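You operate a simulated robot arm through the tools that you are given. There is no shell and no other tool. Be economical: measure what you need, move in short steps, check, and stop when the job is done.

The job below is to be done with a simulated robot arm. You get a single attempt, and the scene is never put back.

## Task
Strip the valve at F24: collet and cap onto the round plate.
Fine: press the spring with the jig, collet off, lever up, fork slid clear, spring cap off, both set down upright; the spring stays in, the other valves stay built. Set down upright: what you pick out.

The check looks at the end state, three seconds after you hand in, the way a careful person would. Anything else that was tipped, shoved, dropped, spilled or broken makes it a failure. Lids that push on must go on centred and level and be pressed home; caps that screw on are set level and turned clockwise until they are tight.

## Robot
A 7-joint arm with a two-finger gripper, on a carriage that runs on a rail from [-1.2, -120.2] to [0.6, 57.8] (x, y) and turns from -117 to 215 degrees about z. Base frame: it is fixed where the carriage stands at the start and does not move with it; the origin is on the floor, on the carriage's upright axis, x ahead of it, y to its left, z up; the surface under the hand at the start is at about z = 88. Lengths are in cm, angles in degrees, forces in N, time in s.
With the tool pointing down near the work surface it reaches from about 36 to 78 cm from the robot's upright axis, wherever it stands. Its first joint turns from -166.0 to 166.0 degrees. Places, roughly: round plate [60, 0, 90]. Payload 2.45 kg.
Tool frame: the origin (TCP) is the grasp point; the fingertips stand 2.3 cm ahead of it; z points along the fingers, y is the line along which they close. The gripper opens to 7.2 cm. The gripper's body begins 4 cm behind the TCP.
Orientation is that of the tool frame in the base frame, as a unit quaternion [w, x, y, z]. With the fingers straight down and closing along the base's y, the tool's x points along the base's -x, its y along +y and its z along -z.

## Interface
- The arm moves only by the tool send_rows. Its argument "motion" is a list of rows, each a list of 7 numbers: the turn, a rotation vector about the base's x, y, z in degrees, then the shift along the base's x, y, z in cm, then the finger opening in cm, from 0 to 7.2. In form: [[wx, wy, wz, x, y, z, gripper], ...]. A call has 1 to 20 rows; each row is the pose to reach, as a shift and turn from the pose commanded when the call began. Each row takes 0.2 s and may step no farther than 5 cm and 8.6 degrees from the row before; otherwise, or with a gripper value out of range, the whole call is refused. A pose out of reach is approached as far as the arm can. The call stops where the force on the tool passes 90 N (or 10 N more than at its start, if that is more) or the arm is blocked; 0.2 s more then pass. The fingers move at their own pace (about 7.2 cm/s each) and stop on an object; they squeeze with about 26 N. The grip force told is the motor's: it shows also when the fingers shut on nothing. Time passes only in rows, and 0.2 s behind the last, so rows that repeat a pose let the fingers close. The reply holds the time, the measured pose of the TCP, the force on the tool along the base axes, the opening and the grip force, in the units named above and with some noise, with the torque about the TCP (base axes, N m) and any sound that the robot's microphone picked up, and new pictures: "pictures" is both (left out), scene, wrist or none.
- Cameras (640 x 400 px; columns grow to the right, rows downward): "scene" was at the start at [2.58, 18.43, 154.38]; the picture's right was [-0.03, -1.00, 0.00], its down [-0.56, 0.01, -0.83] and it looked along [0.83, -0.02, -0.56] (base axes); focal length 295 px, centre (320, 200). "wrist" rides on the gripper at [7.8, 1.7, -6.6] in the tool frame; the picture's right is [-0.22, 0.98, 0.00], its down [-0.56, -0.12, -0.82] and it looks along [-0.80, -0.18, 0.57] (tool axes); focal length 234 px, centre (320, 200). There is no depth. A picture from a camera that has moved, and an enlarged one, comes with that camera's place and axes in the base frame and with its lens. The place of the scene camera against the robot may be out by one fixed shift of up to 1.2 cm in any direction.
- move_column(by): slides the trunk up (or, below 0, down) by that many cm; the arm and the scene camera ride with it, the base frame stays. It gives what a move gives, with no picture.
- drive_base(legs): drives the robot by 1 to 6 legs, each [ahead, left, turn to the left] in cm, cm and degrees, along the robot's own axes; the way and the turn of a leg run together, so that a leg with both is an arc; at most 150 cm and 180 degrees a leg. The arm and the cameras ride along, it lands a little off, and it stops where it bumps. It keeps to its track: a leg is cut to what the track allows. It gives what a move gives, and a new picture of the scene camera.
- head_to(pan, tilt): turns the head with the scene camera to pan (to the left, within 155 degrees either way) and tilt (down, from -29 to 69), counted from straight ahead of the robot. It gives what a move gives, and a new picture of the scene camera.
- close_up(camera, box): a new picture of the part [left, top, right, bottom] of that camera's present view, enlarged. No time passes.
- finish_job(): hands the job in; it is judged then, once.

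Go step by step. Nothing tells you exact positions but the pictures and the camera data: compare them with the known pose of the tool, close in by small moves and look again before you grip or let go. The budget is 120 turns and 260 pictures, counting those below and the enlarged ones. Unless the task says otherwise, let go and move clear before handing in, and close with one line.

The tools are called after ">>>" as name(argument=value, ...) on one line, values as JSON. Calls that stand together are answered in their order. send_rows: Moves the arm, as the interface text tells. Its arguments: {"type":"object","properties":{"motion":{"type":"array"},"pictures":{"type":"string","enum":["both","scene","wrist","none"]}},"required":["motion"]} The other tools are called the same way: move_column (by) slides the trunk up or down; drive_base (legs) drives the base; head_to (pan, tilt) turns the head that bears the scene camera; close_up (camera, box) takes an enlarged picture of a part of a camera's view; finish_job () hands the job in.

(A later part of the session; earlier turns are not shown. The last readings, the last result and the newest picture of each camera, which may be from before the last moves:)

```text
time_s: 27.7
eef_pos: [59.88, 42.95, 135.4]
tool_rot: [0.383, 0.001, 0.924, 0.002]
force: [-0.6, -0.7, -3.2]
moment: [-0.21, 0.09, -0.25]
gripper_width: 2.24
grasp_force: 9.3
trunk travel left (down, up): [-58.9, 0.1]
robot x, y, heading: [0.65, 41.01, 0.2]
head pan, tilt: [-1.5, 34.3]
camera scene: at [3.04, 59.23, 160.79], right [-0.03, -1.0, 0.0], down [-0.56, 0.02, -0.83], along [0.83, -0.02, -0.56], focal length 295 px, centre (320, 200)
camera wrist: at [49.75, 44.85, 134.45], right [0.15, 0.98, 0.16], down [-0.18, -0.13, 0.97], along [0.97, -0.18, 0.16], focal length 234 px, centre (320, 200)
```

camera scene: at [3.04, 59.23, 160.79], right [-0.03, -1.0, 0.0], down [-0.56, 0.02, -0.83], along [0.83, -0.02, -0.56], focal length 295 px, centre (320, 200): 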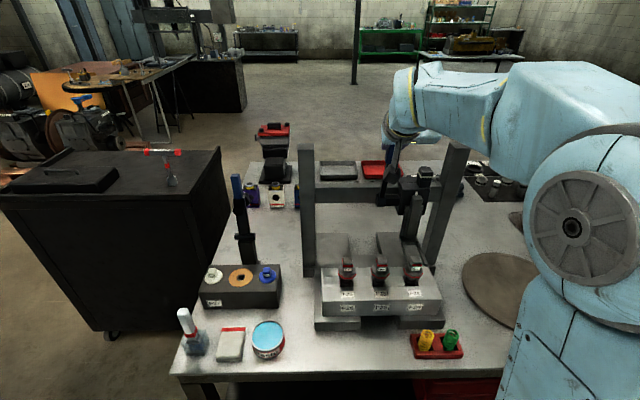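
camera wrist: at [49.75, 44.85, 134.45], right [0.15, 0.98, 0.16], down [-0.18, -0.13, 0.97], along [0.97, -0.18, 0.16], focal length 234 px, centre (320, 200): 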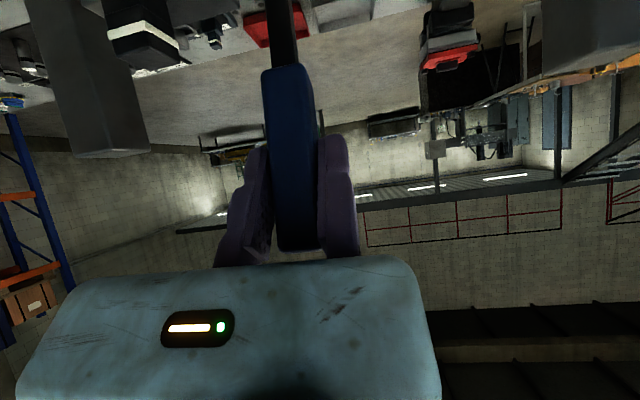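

Moves freely along the expected arc. Continue to about 45°.

>>> send_rows(motion=[[0, 0, 0, -1.44, 0, -0.36, 1.5], [0, 0, 0, -2.85, 0, -0.83, 1.5], [0, 0, 0, -4.21, 0, -1.43, 1.5], [0, 0, 0, -5.51, 0, -2.15, 1.5], [0, 0, 0, -6.75, 0, -2.98, 1.5], [0, 0, 0, -7.91, 0, -3.91, 1.5]])

>>> close_up(camera="scene", box=[340, 150, 460, 300])

```text
time_s: 29.1
eef_pos: [52.06, 43.08, 131.27]
tool_rot: [0.384, 0.0, 0.923, 0.001]
force: [2.4, 1.2, 7.4]
moment: [-1.96, -1.45, -1.36]
gripper_width: 2.17
grasp_force: 44.9
trunk travel left (down, up): [-58.9, 0.1]
robot x, y, heading: [0.05, 40.97, -0.1]
head pan, tilt: [-1.5, 34.3]
camera scene: at [2.99, 59.28, 160.79], right [-0.03, -1.0, 0.0], down [-0.56, 0.02, -0.83], along [0.83, -0.02, -0.56], focal length 295 px, centre (320, 200)
camera wrist: at [41.87, 44.88, 130.43], right [0.15, 0.98, 0.16], down [-0.19, -0.13, 0.97], along [0.97, -0.18, 0.16], focal length 234 px, centre (320, 200)
```

scene: 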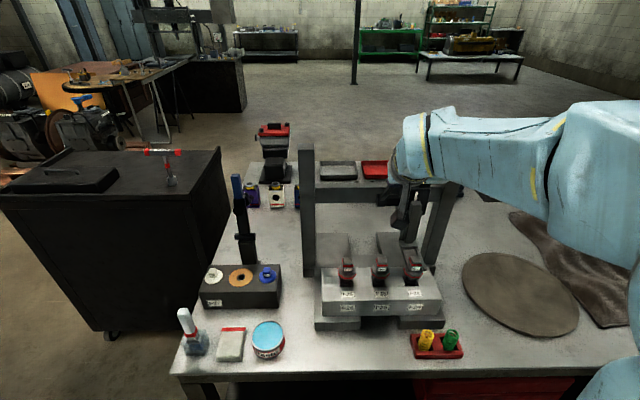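
wrist: 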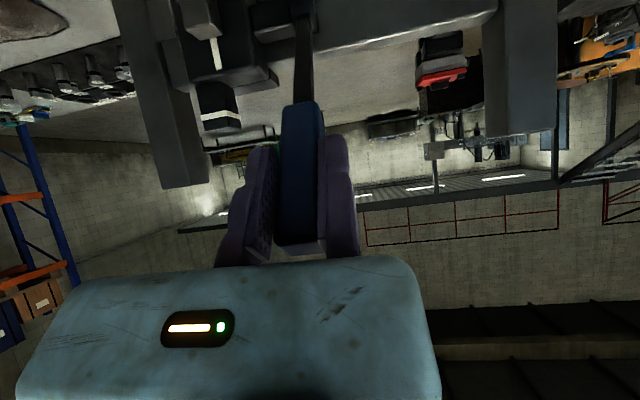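

```text
2.67 times, centred on (400, 225) of scene
camera zoom: at [2.99, 59.28, 160.79], right [-0.03, -1.0, 0.0], down [-0.56, 0.02, -0.83], along [0.83, -0.02, -0.56], focal length 786 px, centre (107, 133)
```

zoom: 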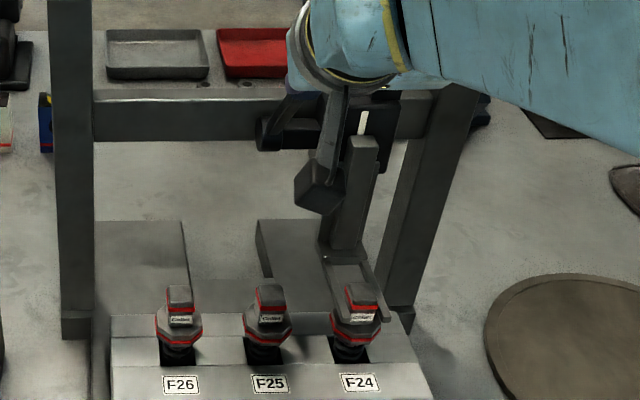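

The fork is descending around the collet as expected. Continue to ~75°, watching force.

>>> send_rows(motion=[[0, 0, 0, -1.07, 0, -1.03, 1.5], [0, 0, 0, -2.05, 0, -2.15, 1.5], [0, 0, 0, -2.93, 0, -3.35, 1.5], [0, 0, 0, -3.7, 0, -4.62, 1.5], [0, 0, 0, -4.35, 0, -5.95, 1.5], [0, 0, 0, -4.89, 0, -7.34, 1.5]], pictures="wrist")

>>> close_up(camera="scene", box=[340, 150, 460, 300])

```text
time_s: 30.5
eef_pos: [47.18, 43.06, 124.03]
tool_rot: [0.384, 0.0, 0.923, 0.0]
force: [0.2, 2.6, 9.0]
moment: [-1.03, -1.42, -1.1]
gripper_width: 2.2
grasp_force: 44.8
trunk travel left (down, up): [-58.9, 0.1]
robot x, y, heading: [0.55, 40.86, 0.0]
head pan, tilt: [-1.5, 34.3]
camera wrist: at [36.91, 44.88, 123.15], right [0.15, 0.98, 0.16], down [-0.19, -0.13, 0.97], along [0.97, -0.18, 0.16], focal length 234 px, centre (320, 200)
```

wrist: 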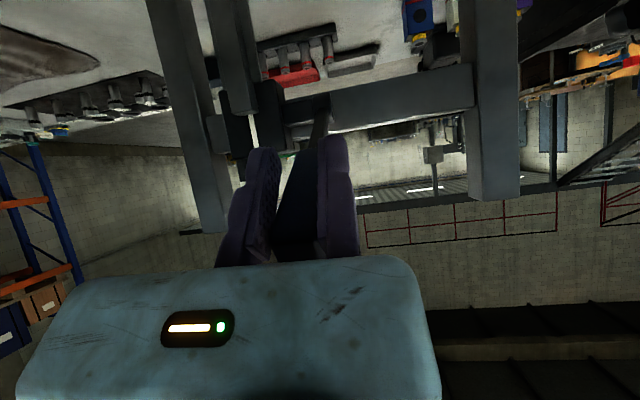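

```text
2.67 times, centred on (400, 225) of scene
camera zoom: at [2.94, 59.3, 160.79], right [-0.03, -1.0, 0.0], down [-0.56, 0.02, -0.83], along [0.83, -0.02, -0.56], focal length 786 px, centre (107, 133)
```

zoom: 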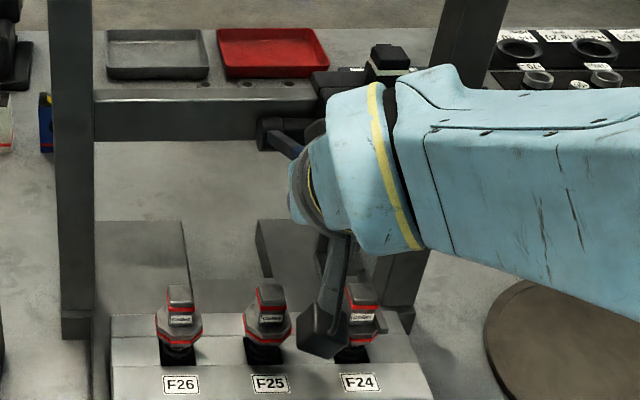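

Still low force (9 N). Continue carefully to ~90°.

>>> send_rows(motion=[[0, 0, 0, -0.41, 0, -1.42, 1.5], [0, 0, 0, -0.7, 0, -2.88, 1.5], [0, 0, 0, -0.86, 0, -4.36, 1.5]], pictures="wrist")

>>> close_up(camera="scene", box=[340, 150, 460, 300])

```text
time_s: 31.3
eef_pos: [45.99, 42.95, 119.72]
tool_rot: [0.383, 0.001, 0.924, 0.001]
force: [-14.2, 5.3, 1.1]
moment: [-0.79, -0.61, -1.18]
gripper_width: 2.17
grasp_force: 41.6
trunk travel left (down, up): [-58.9, 0.1]
robot x, y, heading: [0.27, 40.46, -0.2]
head pan, tilt: [-1.5, 34.3]
camera wrist: at [35.86, 44.86, 118.78], right [0.16, 0.98, 0.16], down [-0.18, -0.13, 0.97], along [0.97, -0.18, 0.16], focal length 234 px, centre (320, 200)
```

wrist: 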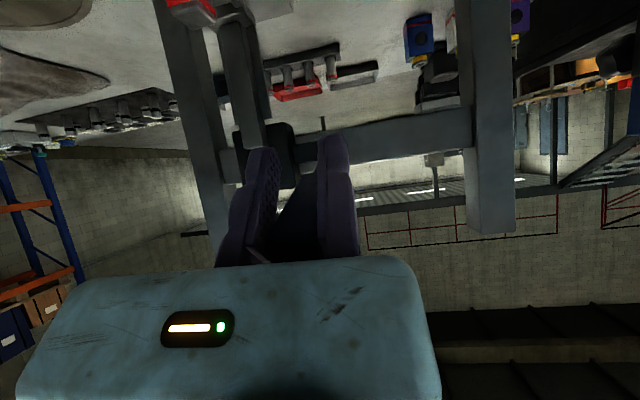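

```text
2.67 times, centred on (400, 225) of scene
camera zoom: at [2.81, 59.35, 160.77], right [-0.03, -1.0, 0.0], down [-0.56, 0.01, -0.83], along [0.83, -0.02, -0.56], focal length 786 px, centre (107, 133)
```

zoom: 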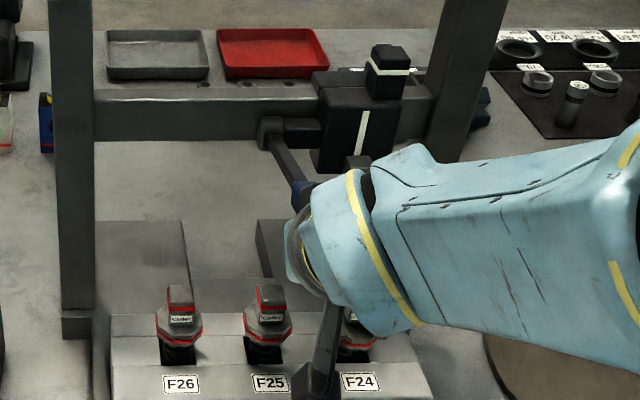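

Small outward x force, so relax x by 0.3 and continue ~10° further with force checks.

>>> send_rows(motion=[[0, 0, 0, -0.3, 0, -0.7, 1.5], [0, 0, 0, -0.35, 0, -1.5, 1.5], [0, 0, 0, -0.3, 0, -2.2, 1.5], [0, 0, 0, -0.25, 0, -2.97, 1.5]], pictures="none")

>>> close_up(camera="scene", box=[340, 150, 460, 300])

```text
time_s: 32.2
eef_pos: [45.98, 43.06, 118.38]
tool_rot: [0.397, 0.0, 0.918, -0.003]
force: [-43.7, 0.6, 55.1]
moment: [-0.97, 0.48, -1.77]
gripper_width: 2.17
grasp_force: 44.8
trunk travel left (down, up): [-58.9, 0.1]
robot x, y, heading: [0.16, 40.8, 0.2]
head pan, tilt: [-1.5, 34.3]
stopped in row 4: the force on the tool passed its limit at 102 N (the readings are from after the stop); the commanded pose is now the measured one
```

```text
2.67 times, centred on (400, 225) of scene
camera zoom: at [2.11, 59.26, 160.83], right [-0.03, -1.0, 0.0], down [-0.56, 0.02, -0.83], along [0.83, -0.02, -0.56], focal length 786 px, centre (107, 133)
```

zoom: 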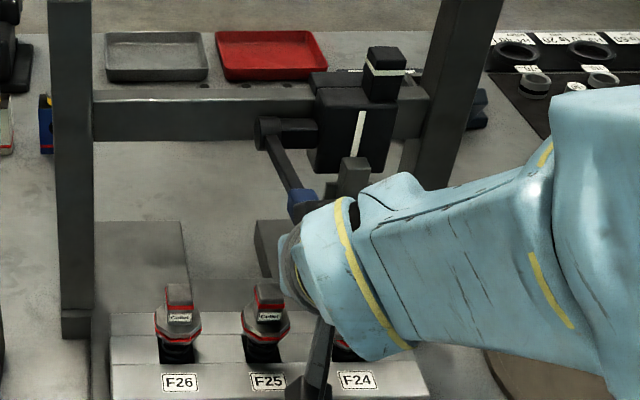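

Hard stop reached with the lever about horizontal. Relax, open, and withdraw along the tool axis, then see whether it stays.

>>> send_rows(motion=[[0, 0, 0, 0, 0, 0.3, 1.5], [0, 0, 0, 0, 0, 0.3, 4], [0, 0, 0, 0, 0.6, 0.3, 6], [0, 0, 0, 0, 0.6, 0.3, 7.2], [0, 0, 0, -2.5, 0.6, 2.8, 7.2], [0, 0, 0, -5, 0.6, 5.3, 7.2], [0, 0, 0, -7, 0.6, 9, 7.2], [0, 0, 0, -7, 0.6, 13.5, 7.2]])

>>> close_up(camera="scene", box=[340, 150, 460, 300])

```text
time_s: 34.0
eef_pos: [39.65, 43.61, 131.71]
tool_rot: [0.392, -0.001, 0.92, 0.0]
force: [-0.1, -0.5, 0.3]
moment: [-0.01, 0.0, -0.01]
gripper_width: 7.18
grasp_force: 0.1
trunk travel left (down, up): [-58.9, 0.1]
robot x, y, heading: [0.44, 40.78, -0.1]
head pan, tilt: [-1.5, 34.3]
camera scene: at [3.04, 59.26, 160.77], right [-0.03, -1.0, 0.0], down [-0.56, 0.02, -0.83], along [0.83, -0.02, -0.56], focal length 295 px, centre (320, 200)
camera wrist: at [29.53, 45.38, 130.75], right [0.15, 0.98, 0.16], down [-0.2, -0.12, 0.97], along [0.97, -0.18, 0.18], focal length 234 px, centre (320, 200)
```

scene: 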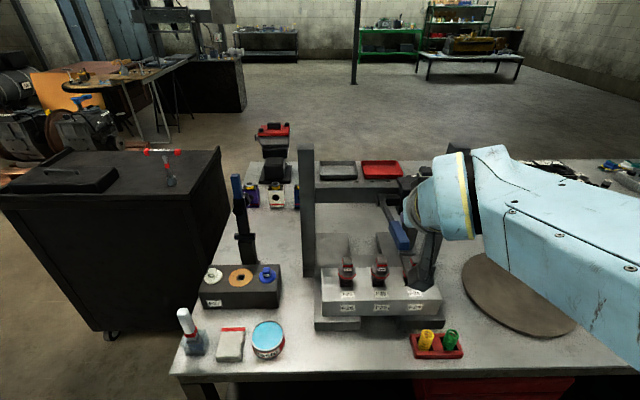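
wrist: 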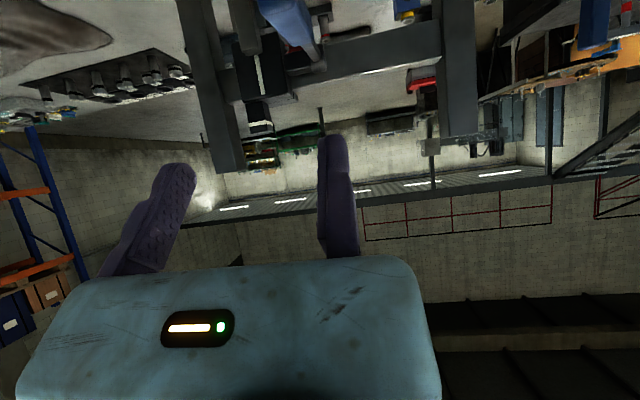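

```text
2.67 times, centred on (400, 225) of scene
camera zoom: at [3.04, 59.26, 160.77], right [-0.03, -1.0, 0.0], down [-0.56, 0.02, -0.83], along [0.83, -0.02, -0.56], focal length 786 px, centre (107, 133)
```

zoom: 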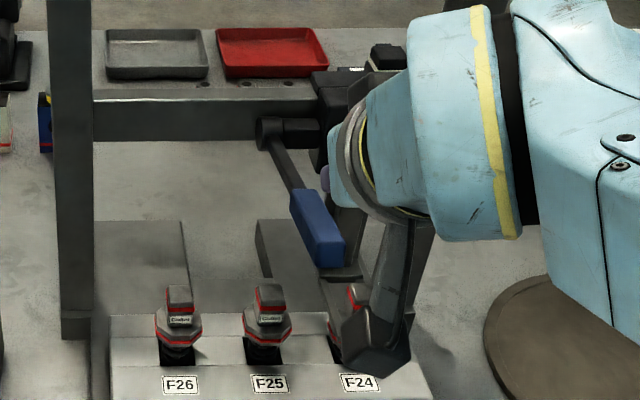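

The lever stays down. Turn the hand back to pointing straight down and view F24 from the front.

>>> send_rows(motion=[[0, 7.7, 0, 0, -1.5, 1, 7.2], [0, 15.4, 0, 0, -3, 2, 7.2], [0, 23.1, 0, 0, -4.5, 2, 7.2], [0, 30.8, 0, 0, -6, 2, 7.2], [0, 38.5, 0, 0, -7.5, 2, 7.2], [0, 46.2, 0, 0, -9, 2, 7.2], [0, 46.2, 0, 0, -9, -2, 7.2], [0, 46.2, 0, 0, -9, -6, 7.2]])

>>> close_up(camera="wrist", box=[260, 0, 420, 120])

>>> close_up(camera="scene", box=[340, 150, 460, 300])

```text
time_s: 35.9
eef_pos: [39.67, 34.57, 125.39]
tool_rot: [-0.001, -0.002, 1.0, 0.0]
force: [0.1, -0.2, -0.6]
moment: [0.0, -0.03, -0.01]
gripper_width: 7.15
grasp_force: 0.0
trunk travel left (down, up): [-58.9, 0.1]
robot x, y, heading: [0.51, 40.97, 0.0]
head pan, tilt: [-1.5, 34.3]
camera scene: at [3.01, 59.26, 160.79], right [-0.03, -1.0, 0.0], down [-0.56, 0.02, -0.83], along [0.83, -0.02, -0.56], focal length 295 px, centre (320, 200)
camera wrist: at [31.82, 36.3, 131.91], right [0.21, 0.98, 0.0], down [0.56, -0.12, 0.82], along [0.8, -0.18, -0.57], focal length 234 px, centre (320, 200)
```

scene: 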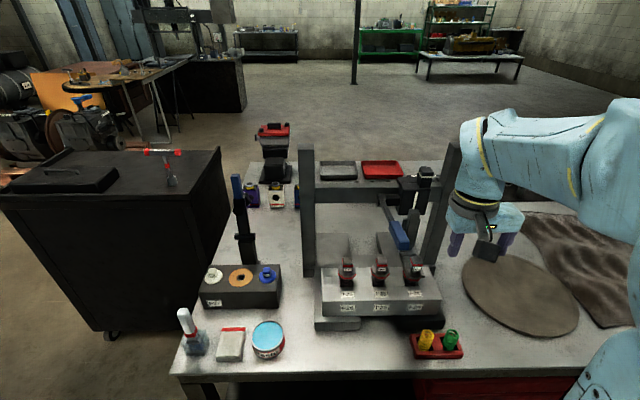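
wrist: 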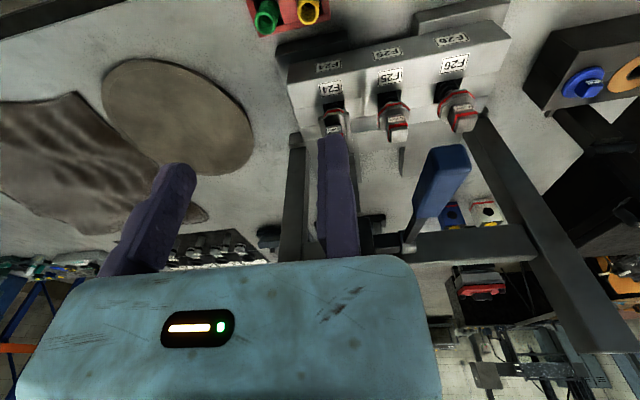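

```text
3.33 times, centred on (340, 60) of wrist
camera zoom: at [31.82, 36.3, 131.91], right [0.21, 0.98, 0.0], down [0.56, -0.12, 0.82], along [0.8, -0.18, -0.57], focal length 781 px, centre (253, 667)
```

zoom: 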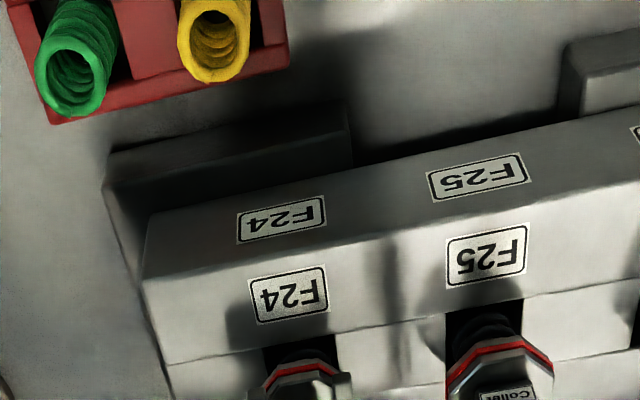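

```text
2.67 times, centred on (400, 225) of scene
camera zoom: at [3.01, 59.26, 160.79], right [-0.03, -1.0, 0.0], down [-0.56, 0.02, -0.83], along [0.83, -0.02, -0.56], focal length 786 px, centre (107, 133)
```

zoom: 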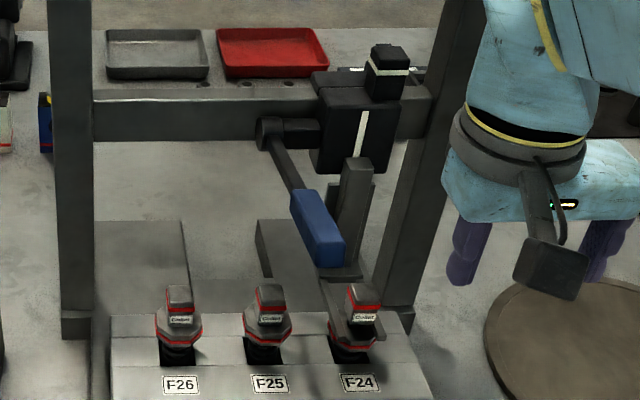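

>>> close_up(camera="scene", box=[385, 235, 445, 295])

>>> close_up(camera="wrist", box=[300, 80, 360, 150])

```text
6.67 times, centred on (415, 265) of scene
camera zoom: at [3.01, 59.26, 160.79], right [-0.03, -1.0, 0.0], down [-0.56, 0.02, -0.83], along [0.83, -0.02, -0.56], focal length 1964 px, centre (-313, -233)
```

zoom: 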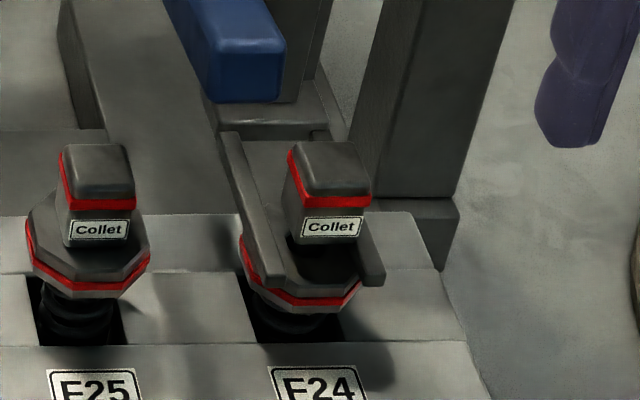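

```text
5.71 times, centred on (330, 115) of wrist
camera zoom: at [31.82, 36.3, 131.91], right [0.21, 0.98, 0.0], down [0.56, -0.12, 0.82], along [0.8, -0.18, -0.57], focal length 1338 px, centre (263, 686)
```

zoom: 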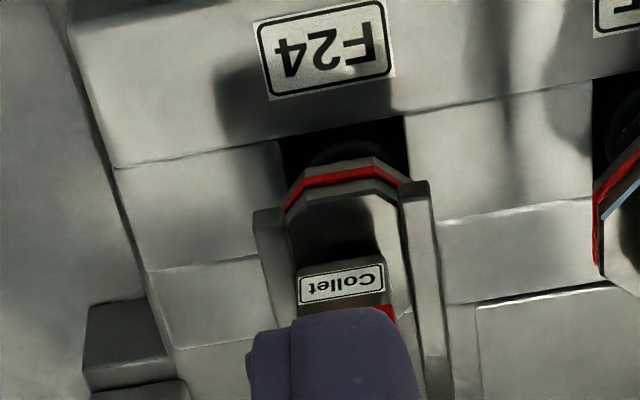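

The collet now stands clear above the pressed cap with the tines below it. I'll move over it at (54.3, 35.4) and look from closer.

>>> send_rows(motion=[[0, 0, 0, 5, 0.4, 0, 6], [0, 0, 0, 10, 0.8, 0, 6], [0, 0, 0, 14.6, 0.9, 0, 6], [0, 0, 0, 14.6, 0.9, -4, 6], [0, 0, 0, 14.6, 0.9, -8, 6], [0, 0, 0, 14.6, 0.9, -11.5, 6]])

>>> close_up(camera="wrist", box=[160, 20, 400, 180])

```text
refused: row 1 steps farther than a row can; nothing moved
```

```text
2.50 times, centred on (280, 100) of wrist
camera zoom: at [31.82, 36.3, 131.91], right [0.21, 0.98, 0.0], down [0.56, -0.12, 0.82], along [0.8, -0.18, -0.57], focal length 585 px, centre (420, 450)
```

zoom: 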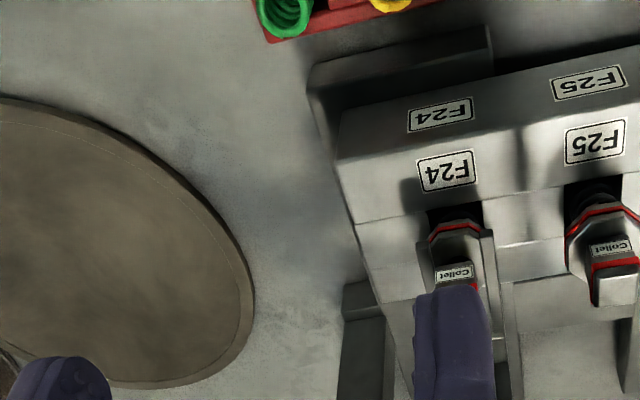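

Step was slightly too long; resend with smaller steps.

>>> send_rows(motion=[[0, 0, 0, 4.5, 0.3, 0, 6], [0, 0, 0, 9, 0.6, 0, 6], [0, 0, 0, 13, 0.8, 0, 6], [0, 0, 0, 14.6, 0.9, -2, 6], [0, 0, 0, 14.6, 0.9, -6, 6], [0, 0, 0, 14.6, 0.9, -10, 6]])

>>> close_up(camera="wrist", box=[200, 20, 420, 180])

>>> close_up(camera="scene", box=[365, 190, 465, 290])

```text
time_s: 37.2
eef_pos: [54.21, 35.65, 115.26]
tool_rot: [0.0, -0.002, 1.0, 0.0]
force: [0.1, -0.8, -0.3]
moment: [0.0, -0.04, 0.04]
gripper_width: 6.01
grasp_force: 0.1
trunk travel left (down, up): [-58.9, 0.1]
robot x, y, heading: [0.25, 41.28, 0.2]
head pan, tilt: [-1.5, 34.3]
camera scene: at [3.04, 59.25, 160.79], right [-0.03, -1.0, 0.0], down [-0.56, 0.02, -0.83], along [0.83, -0.02, -0.56], focal length 295 px, centre (320, 200)
camera wrist: at [46.48, 37.41, 121.83], right [0.21, 0.98, 0.0], down [0.56, -0.12, 0.82], along [0.8, -0.17, -0.57], focal length 234 px, centre (320, 200)
```

scene: 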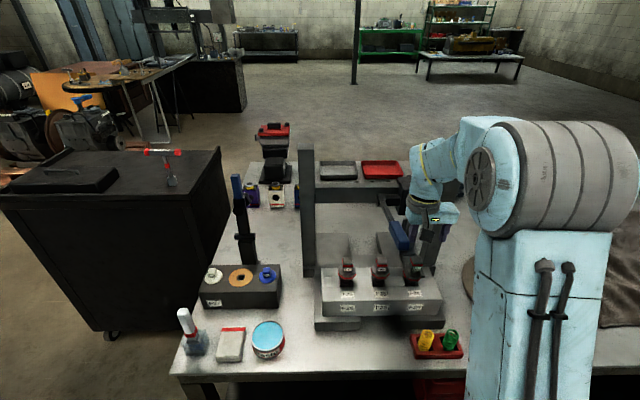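
wrist: 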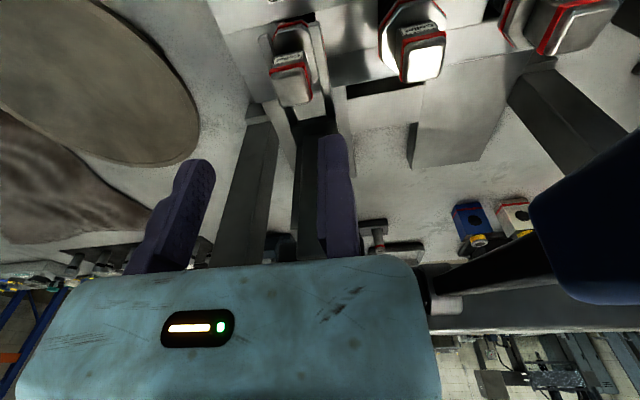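

```text
2.50 times, centred on (310, 100) of wrist
camera zoom: at [46.48, 37.41, 121.83], right [0.21, 0.98, 0.0], down [0.56, -0.12, 0.82], along [0.8, -0.17, -0.57], focal length 585 px, centre (345, 450)
```

zoom: 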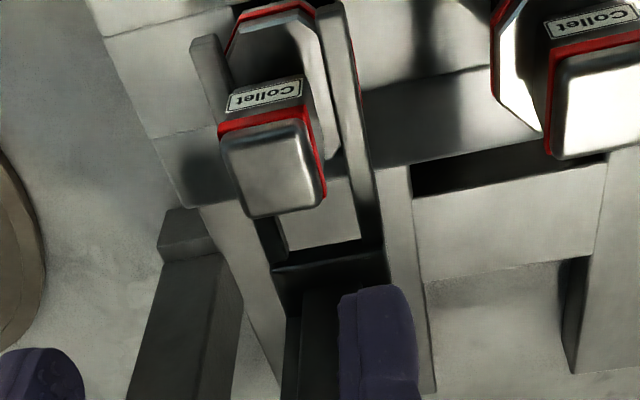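

```text
4.00 times, centred on (415, 240) of scene
camera zoom: at [3.04, 59.25, 160.79], right [-0.03, -1.0, 0.0], down [-0.56, 0.02, -0.83], along [0.83, -0.02, -0.56], focal length 1178 px, centre (-60, 40)
```

zoom: 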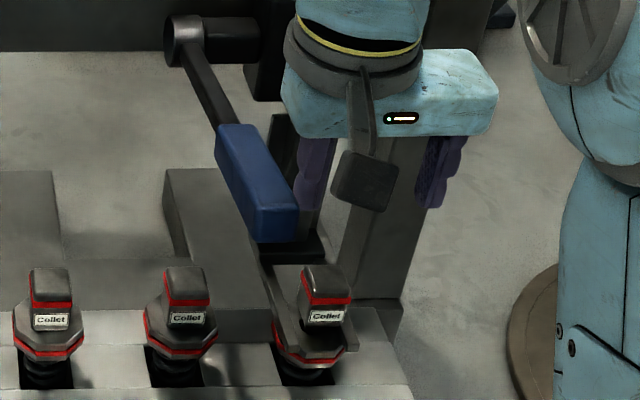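

Collet located: centre (54.5, 33.7), top z≈106.9, width ≈2.4; tines ~z 102. Lower to z≈106.2 with pads astride.

>>> send_rows(motion=[[0, 0, 0, 0.3, 0, -3, 6], [0, 0, 0, 0.3, 0, -6, 6], [0, 0, 0, 0.3, 0, -9, 6]])

>>> close_up(camera="wrist", box=[160, 60, 440, 260])

>>> close_up(camera="scene", box=[365, 190, 465, 290])

```text
time_s: 38.0
eef_pos: [54.49, 35.59, 106.32]
tool_rot: [0.001, -0.002, 1.0, 0.0]
force: [0.1, -0.8, 0.6]
moment: [0.0, 0.02, -0.02]
gripper_width: 6.01
grasp_force: 0.2
trunk travel left (down, up): [-58.9, 0.1]
robot x, y, heading: [0.17, 40.83, -0.2]
head pan, tilt: [-1.5, 34.3]
camera scene: at [3.01, 59.25, 160.79], right [-0.03, -1.0, 0.0], down [-0.56, 0.02, -0.83], along [0.83, -0.02, -0.56], focal length 295 px, centre (320, 200)
camera wrist: at [46.6, 37.37, 112.78], right [0.21, 0.98, 0.0], down [0.56, -0.12, 0.82], along [0.8, -0.18, -0.57], focal length 234 px, centre (320, 200)
```

scene: 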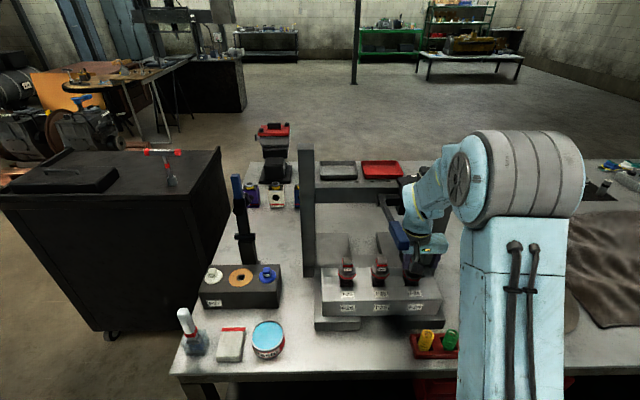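
wrist: 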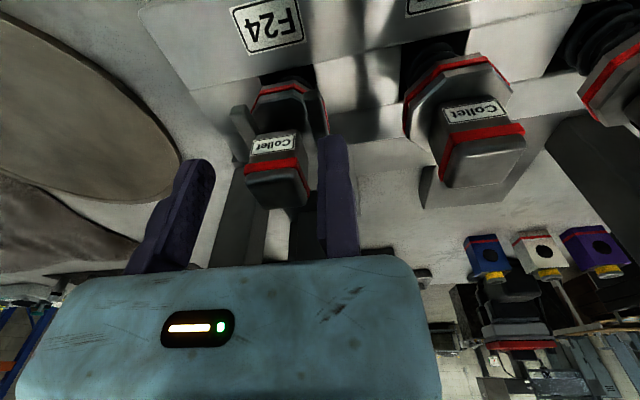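

```text
2.00 times, centred on (300, 160) of wrist
camera zoom: at [46.6, 37.37, 112.78], right [0.21, 0.98, 0.0], down [0.56, -0.12, 0.82], along [0.8, -0.18, -0.57], focal length 468 px, centre (360, 280)
```

zoom: 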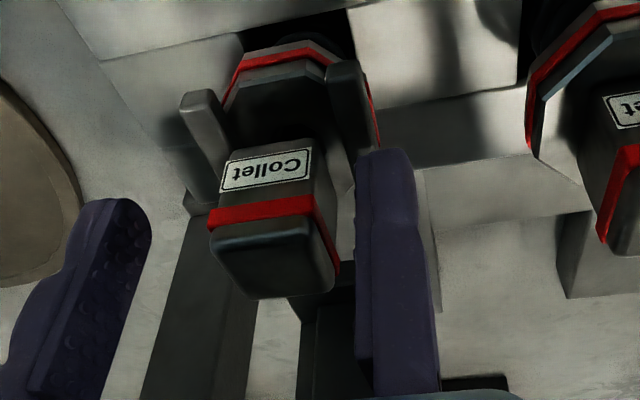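

```text
4.00 times, centred on (415, 240) of scene
camera zoom: at [3.01, 59.25, 160.79], right [-0.03, -1.0, 0.0], down [-0.56, 0.02, -0.83], along [0.83, -0.02, -0.56], focal length 1178 px, centre (-60, 40)
```

zoom: 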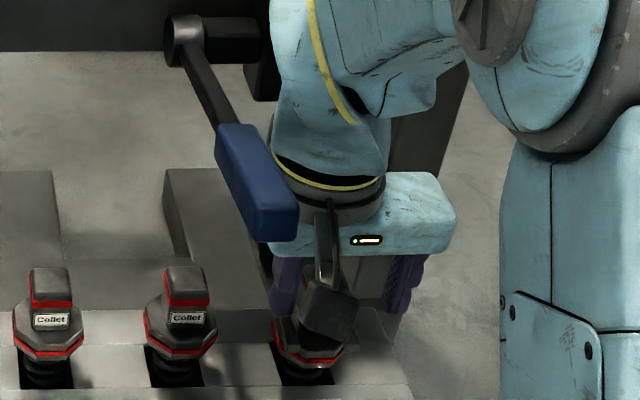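

Gap to the fixed pad ≈0.5 cm. Close in and grip.

>>> send_rows(motion=[[0, 0, 0, 0, -0.45, 0, 6], [0, 0, 0, 0, -0.45, 0, 3], [0, 0, 0, 0, -0.45, 0, 1.5], [0, 0, 0, 0, -0.45, 0, 1.5], [0, 0, 0, 0, -0.45, 0, 1.5]], pictures="none")

>>> close_up(camera="wrist", box=[160, 60, 440, 260])

```text
time_s: 39.2
eef_pos: [54.54, 35.11, 106.21]
tool_rot: [0.0, -0.001, 1.0, 0.0]
force: [-0.3, -0.6, 0.7]
moment: [-0.01, -0.01, 0.0]
gripper_width: 2.34
grasp_force: 26.2
trunk travel left (down, up): [-58.9, 0.1]
robot x, y, heading: [0.33, 40.73, -0.2]
head pan, tilt: [-1.5, 34.3]
```

```text
2.00 times, centred on (300, 160) of wrist
camera zoom: at [46.63, 36.86, 112.77], right [0.21, 0.98, 0.0], down [0.56, -0.12, 0.82], along [0.8, -0.18, -0.57], focal length 468 px, centre (360, 280)
```

zoom: 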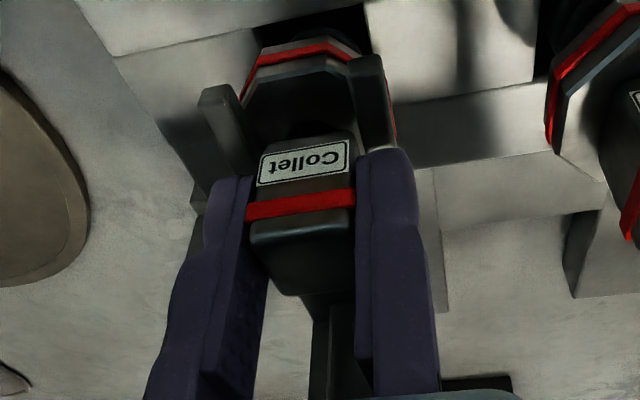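

Gripped at 2.34 cm. Lift gently straight up.

>>> send_rows(motion=[[0, 0, 0, 0, 0, 0.7, 1.5], [0, 0, 0, 0, 0, 1.5, 1.5], [0, 0, 0, 0, 0, 3, 1.5], [0, 0, 0, 0, 0, 5, 1.5], [0, 0, 0, 0, 0, 8, 1.5]])

>>> close_up(camera="wrist", box=[160, 20, 440, 220])

```text
time_s: 40.5
eef_pos: [54.52, 35.23, 114.28]
tool_rot: [0.0, -0.001, 1.0, 0.0]
force: [-0.1, 0.4, -1.0]
moment: [0.05, -0.02, -0.05]
gripper_width: 2.34
grasp_force: 25.9
trunk travel left (down, up): [-58.9, 0.1]
robot x, y, heading: [0.5, 41.02, -0.3]
head pan, tilt: [-1.5, 34.3]
camera scene: at [3.02, 59.25, 160.78], right [-0.03, -1.0, 0.0], down [-0.56, 0.02, -0.83], along [0.83, -0.02, -0.56], focal length 295 px, centre (320, 200)
camera wrist: at [46.75, 36.98, 120.86], right [0.21, 0.98, 0.0], down [0.56, -0.12, 0.82], along [0.8, -0.18, -0.57], focal length 234 px, centre (320, 200)
```

scene: 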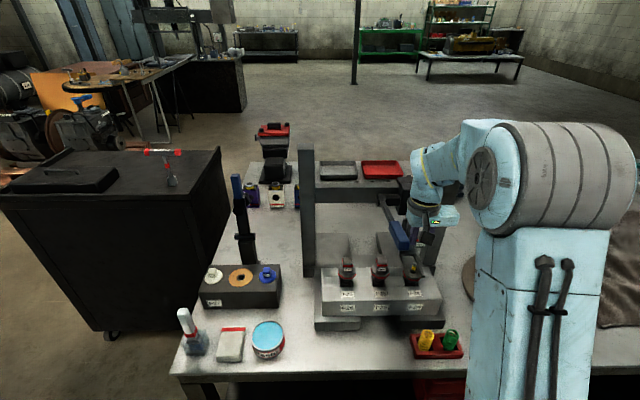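
wrist: 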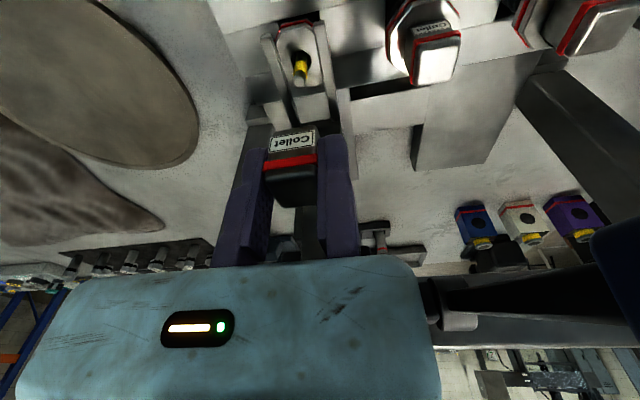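

```text
2.00 times, centred on (300, 120) of wrist
camera zoom: at [46.75, 36.98, 120.86], right [0.21, 0.98, 0.0], down [0.56, -0.12, 0.82], along [0.8, -0.18, -0.57], focal length 468 px, centre (360, 360)
```

zoom: 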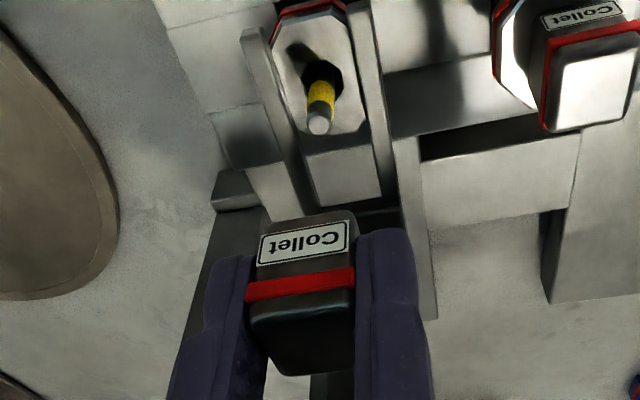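

Collet out; the yellow stem is exposed. Carry it to the round plate: back off in x, cross over to y≈+5, then descend.

>>> send_rows(motion=[[0, 0, 0, -3, 0, 2, 1.5], [0, 0, 0, -6, 0, 3, 1.5], [0, 0, 0, -6, -4.5, 3, 1.5], [0, 0, 0, -6, -9, 3, 1.5], [0, 0, 0, -6, -13.5, 3, 1.5], [0, 0, 0, -6, -18, 3, 1.5], [0, 0, 0, -5, -22, 3, 1.5], [0, 0, 0, -3, -26, 3, 1.5], [0, 0, 0, -1, -29, 3, 1.5], [0, 0, 0, 0, -29, -1, 1.5], [0, 0, 0, 0, -29, -5, 1.5], [0, 0, 0, 0, -29, -9, 1.5], [0, 0, 0, 0, -29, -13, 1.5], [0, 0, 0, 0, -29, -16, 1.5]])

```text
time_s: 43.5
eef_pos: [54.49, 6.07, 98.39]
tool_rot: [0.0, -0.002, 1.0, 0.0]
force: [-0.3, 0.3, -0.7]
moment: [0.03, -0.04, -0.04]
gripper_width: 2.37
grasp_force: 26.4
trunk travel left (down, up): [-58.9, 0.1]
robot x, y, heading: [0.66, 40.82, 0.0]
head pan, tilt: [-1.5, 34.3]
camera scene: at [3.04, 59.24, 160.79], right [-0.03, -1.0, 0.0], down [-0.56, 0.02, -0.83], along [0.83, -0.02, -0.56], focal length 295 px, centre (320, 200)
camera wrist: at [46.65, 7.84, 104.87], right [0.21, 0.98, 0.0], down [0.56, -0.12, 0.82], along [0.8, -0.18, -0.57], focal length 234 px, centre (320, 200)
```

scene: 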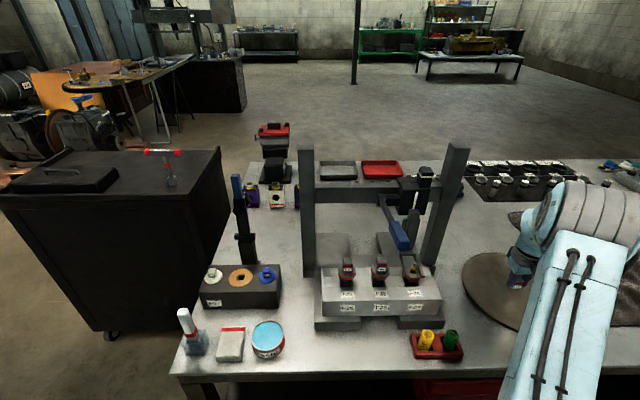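
wrist: 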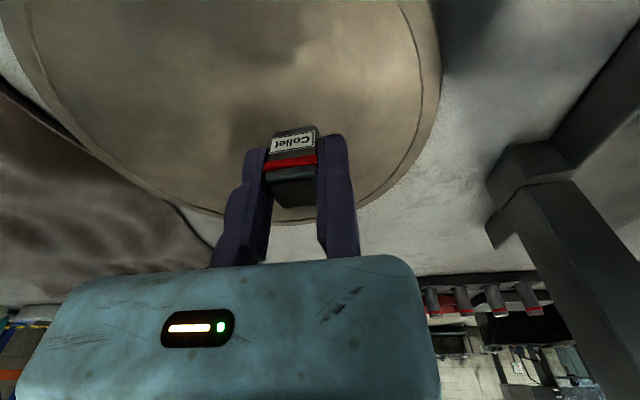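

Collet hangs well inside the plate. Descend, then creep to contact.

>>> send_rows(motion=[[0, 0, 0, 0, 0, -2.5, 1.5], [0, 0, 0, 0, 0, -4.5, 1.5], [0, 0, 0, 0, 0, -5, 1.5]])

>>> close_up(camera="wrist", box=[200, 80, 400, 220])

```text
time_s: 44.2
eef_pos: [54.33, 6.17, 93.24]
tool_rot: [0.0, -0.001, 1.0, 0.001]
force: [-0.4, 0.7, -0.2]
moment: [-0.03, 0.02, 0.02]
gripper_width: 2.36
grasp_force: 25.5
trunk travel left (down, up): [-58.9, 0.1]
robot x, y, heading: [0.29, 40.58, -0.1]
head pan, tilt: [-1.5, 34.3]
camera scene: at [3.03, 59.25, 160.79], right [-0.03, -1.0, 0.0], down [-0.56, 0.02, -0.83], along [0.83, -0.02, -0.56], focal length 295 px, centre (320, 200)
camera wrist: at [46.58, 7.91, 99.83], right [0.21, 0.98, 0.0], down [0.56, -0.12, 0.82], along [0.8, -0.18, -0.57], focal length 234 px, centre (320, 200)
```

scene: 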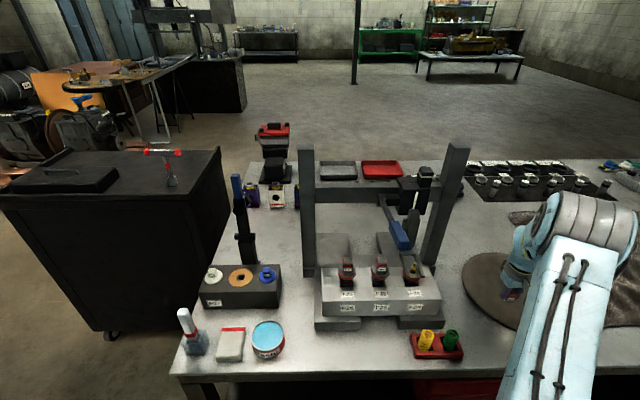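
wrist: 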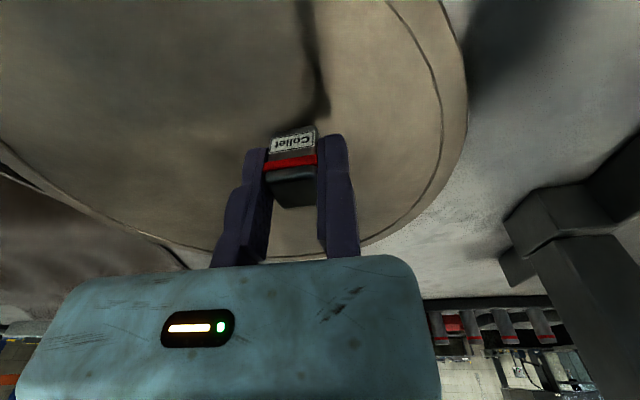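

```text
2.86 times, centred on (300, 150) of wrist
camera zoom: at [46.58, 7.91, 99.83], right [0.21, 0.98, 0.0], down [0.56, -0.12, 0.82], along [0.8, -0.18, -0.57], focal length 669 px, centre (377, 343)
```

zoom: 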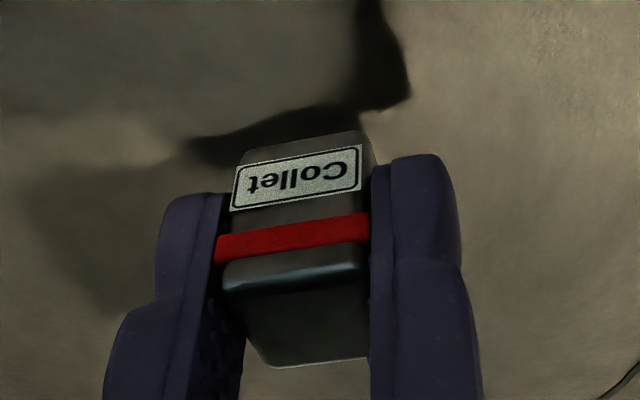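

Almost touching (shadow meets it). Creep down in 0.2 cm steps.

>>> send_rows(motion=[[0, 0, 0, 0, 0, -0.2, 1.5], [0, 0, 0, 0, 0, -0.4, 1.5], [0, 0, 0, 0, 0, -0.6, 1.5]], pictures="none")

>>> close_up(camera="wrist", box=[200, 80, 400, 220])

```text
time_s: 45.0
eef_pos: [54.5, 6.08, 92.72]
tool_rot: [0.0, -0.001, 1.0, 0.0]
force: [-0.4, -0.2, -0.5]
moment: [-0.02, 0.03, 0.03]
gripper_width: 2.35
grasp_force: 25.9
trunk travel left (down, up): [-58.9, 0.1]
robot x, y, heading: [0.39, 40.87, -0.2]
head pan, tilt: [-1.5, 34.3]
```

```text
2.86 times, centred on (300, 150) of wrist
camera zoom: at [46.61, 7.86, 99.2], right [0.21, 0.98, 0.0], down [0.56, -0.12, 0.82], along [0.8, -0.18, -0.57], focal length 669 px, centre (377, 343)
```

zoom: 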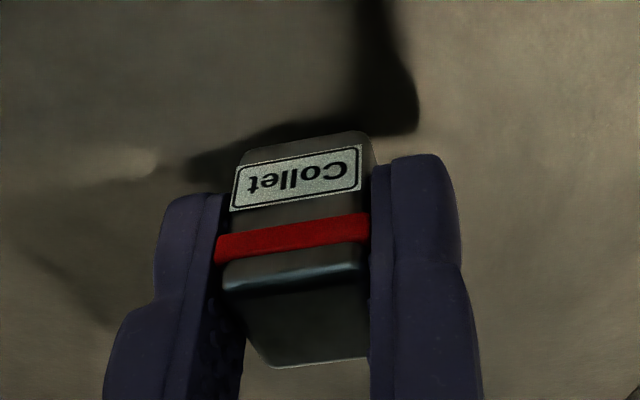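

>>> send_rows(motion=[[0, 0, 0, 0, 0, -0.2, 1.5], [0, 0, 0, 0, 0, -0.4, 1.5]], pictures="none")

>>> close_up(camera="wrist", box=[200, 80, 400, 220])

```text
time_s: 45.6
eef_pos: [54.54, 6.05, 92.28]
tool_rot: [0.0, -0.002, 1.0, 0.001]
force: [0.6, -0.8, -0.9]
moment: [-0.01, 0.0, -0.01]
gripper_width: 2.37
grasp_force: 26.6
trunk travel left (down, up): [-58.9, 0.1]
robot x, y, heading: [0.5, 40.91, -0.2]
head pan, tilt: [-1.5, 34.3]
```

```text
2.86 times, centred on (300, 150) of wrist
camera zoom: at [46.7, 7.88, 98.82], right [0.21, 0.98, 0.0], down [0.56, -0.12, 0.82], along [0.8, -0.18, -0.57], focal length 669 px, centre (377, 343)
```

zoom: 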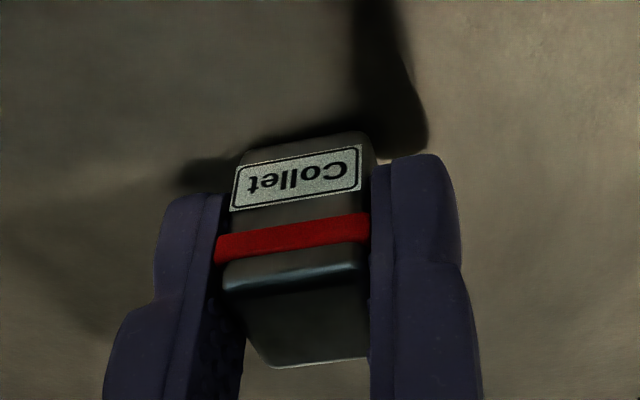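

>>> send_rows(motion=[[0, 0, 0, 0, 0, -0.15, 1.5], [0, 0, 0, 0, 0, -0.3, 1.5], [0, 0, 0, 0, 0, -0.45, 1.5]], pictures="none")

>>> close_up(camera="wrist", box=[200, 80, 400, 220])

```text
time_s: 46.5
eef_pos: [54.61, 6.11, 92.08]
tool_rot: [0.002, -0.004, 1.0, -0.002]
force: [4.1, 0.4, 22.7]
moment: [-0.17, -0.03, 0.01]
gripper_width: 2.36
grasp_force: 26.0
trunk travel left (down, up): [-58.9, 0.1]
robot x, y, heading: [0.28, 40.69, 0.1]
head pan, tilt: [-1.5, 34.3]
```

```text
2.86 times, centred on (300, 150) of wrist
camera zoom: at [46.67, 7.92, 98.59], right [0.21, 0.98, 0.0], down [0.56, -0.12, 0.82], along [0.8, -0.18, -0.57], focal length 669 px, centre (377, 343)
```

zoom: 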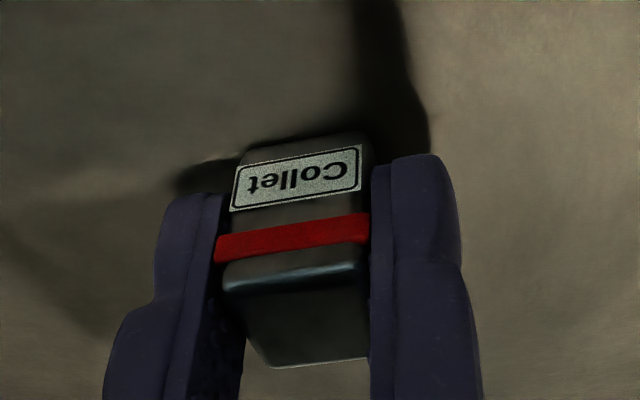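

Contact (23 N). Relax 0.2, open, move the fixed pad off by 0.5, rise.

>>> send_rows(motion=[[0, 0, 0, 0, 0, 0.2, 1.5], [0, 0, 0, 0, 0, 0.2, 3], [0, 0, 0, 0, 0, 0.2, 4], [0, 0, 0, 0, 0.3, 0.2, 4], [0, 0, 0, 0, 0.6, 0.2, 4], [0, 0, 0, 0, 0.6, 2.5, 4], [0, 0, 0, 0, 0.6, 6, 4], [0, 0, 0, 0, 0.6, 10, 4], [0, 0, 0, 0, 0.6, 14, 4]])

>>> close_up(camera="wrist", box=[200, 20, 400, 160])

```text
time_s: 48.5
eef_pos: [54.3, 6.87, 105.59]
tool_rot: [0.0, -0.001, 1.0, 0.0]
force: [-0.2, -0.4, 0.0]
moment: [0.01, -0.01, 0.03]
gripper_width: 3.98
grasp_force: 0.1
trunk travel left (down, up): [-58.9, 0.1]
robot x, y, heading: [0.34, 40.91, -0.3]
head pan, tilt: [-1.5, 34.3]
camera scene: at [3.02, 59.26, 160.78], right [-0.03, -1.0, 0.0], down [-0.56, 0.02, -0.83], along [0.83, -0.02, -0.56], focal length 295 px, centre (320, 200)
camera wrist: at [46.49, 8.63, 112.1], right [0.21, 0.98, 0.0], down [0.56, -0.12, 0.82], along [0.8, -0.18, -0.57], focal length 234 px, centre (320, 200)
```

scene: 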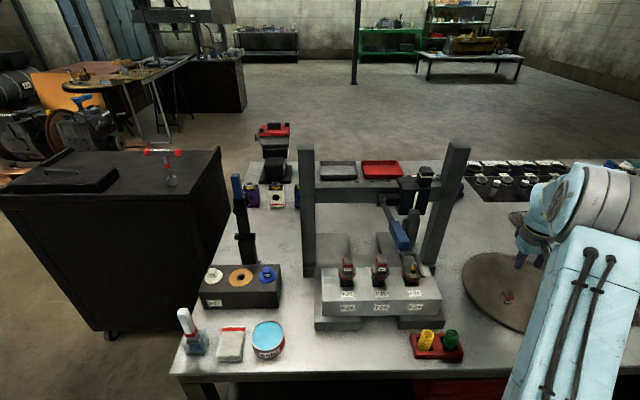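
wrist: 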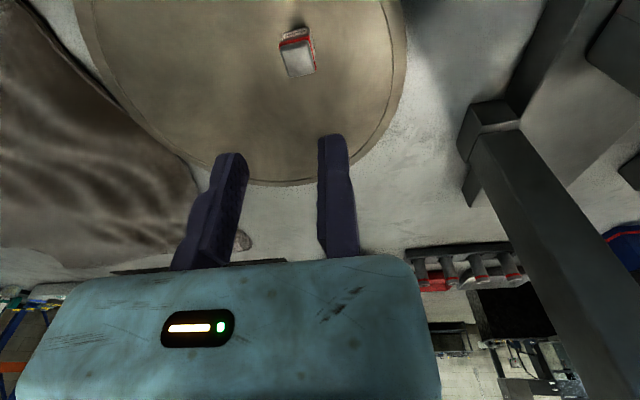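

```text
2.86 times, centred on (300, 90) of wrist
camera zoom: at [46.49, 8.63, 112.1], right [0.21, 0.98, 0.0], down [0.56, -0.12, 0.82], along [0.8, -0.18, -0.57], focal length 669 px, centre (377, 514)
```

zoom: 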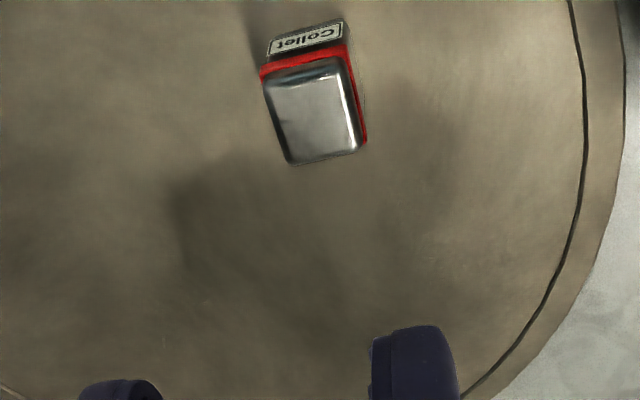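

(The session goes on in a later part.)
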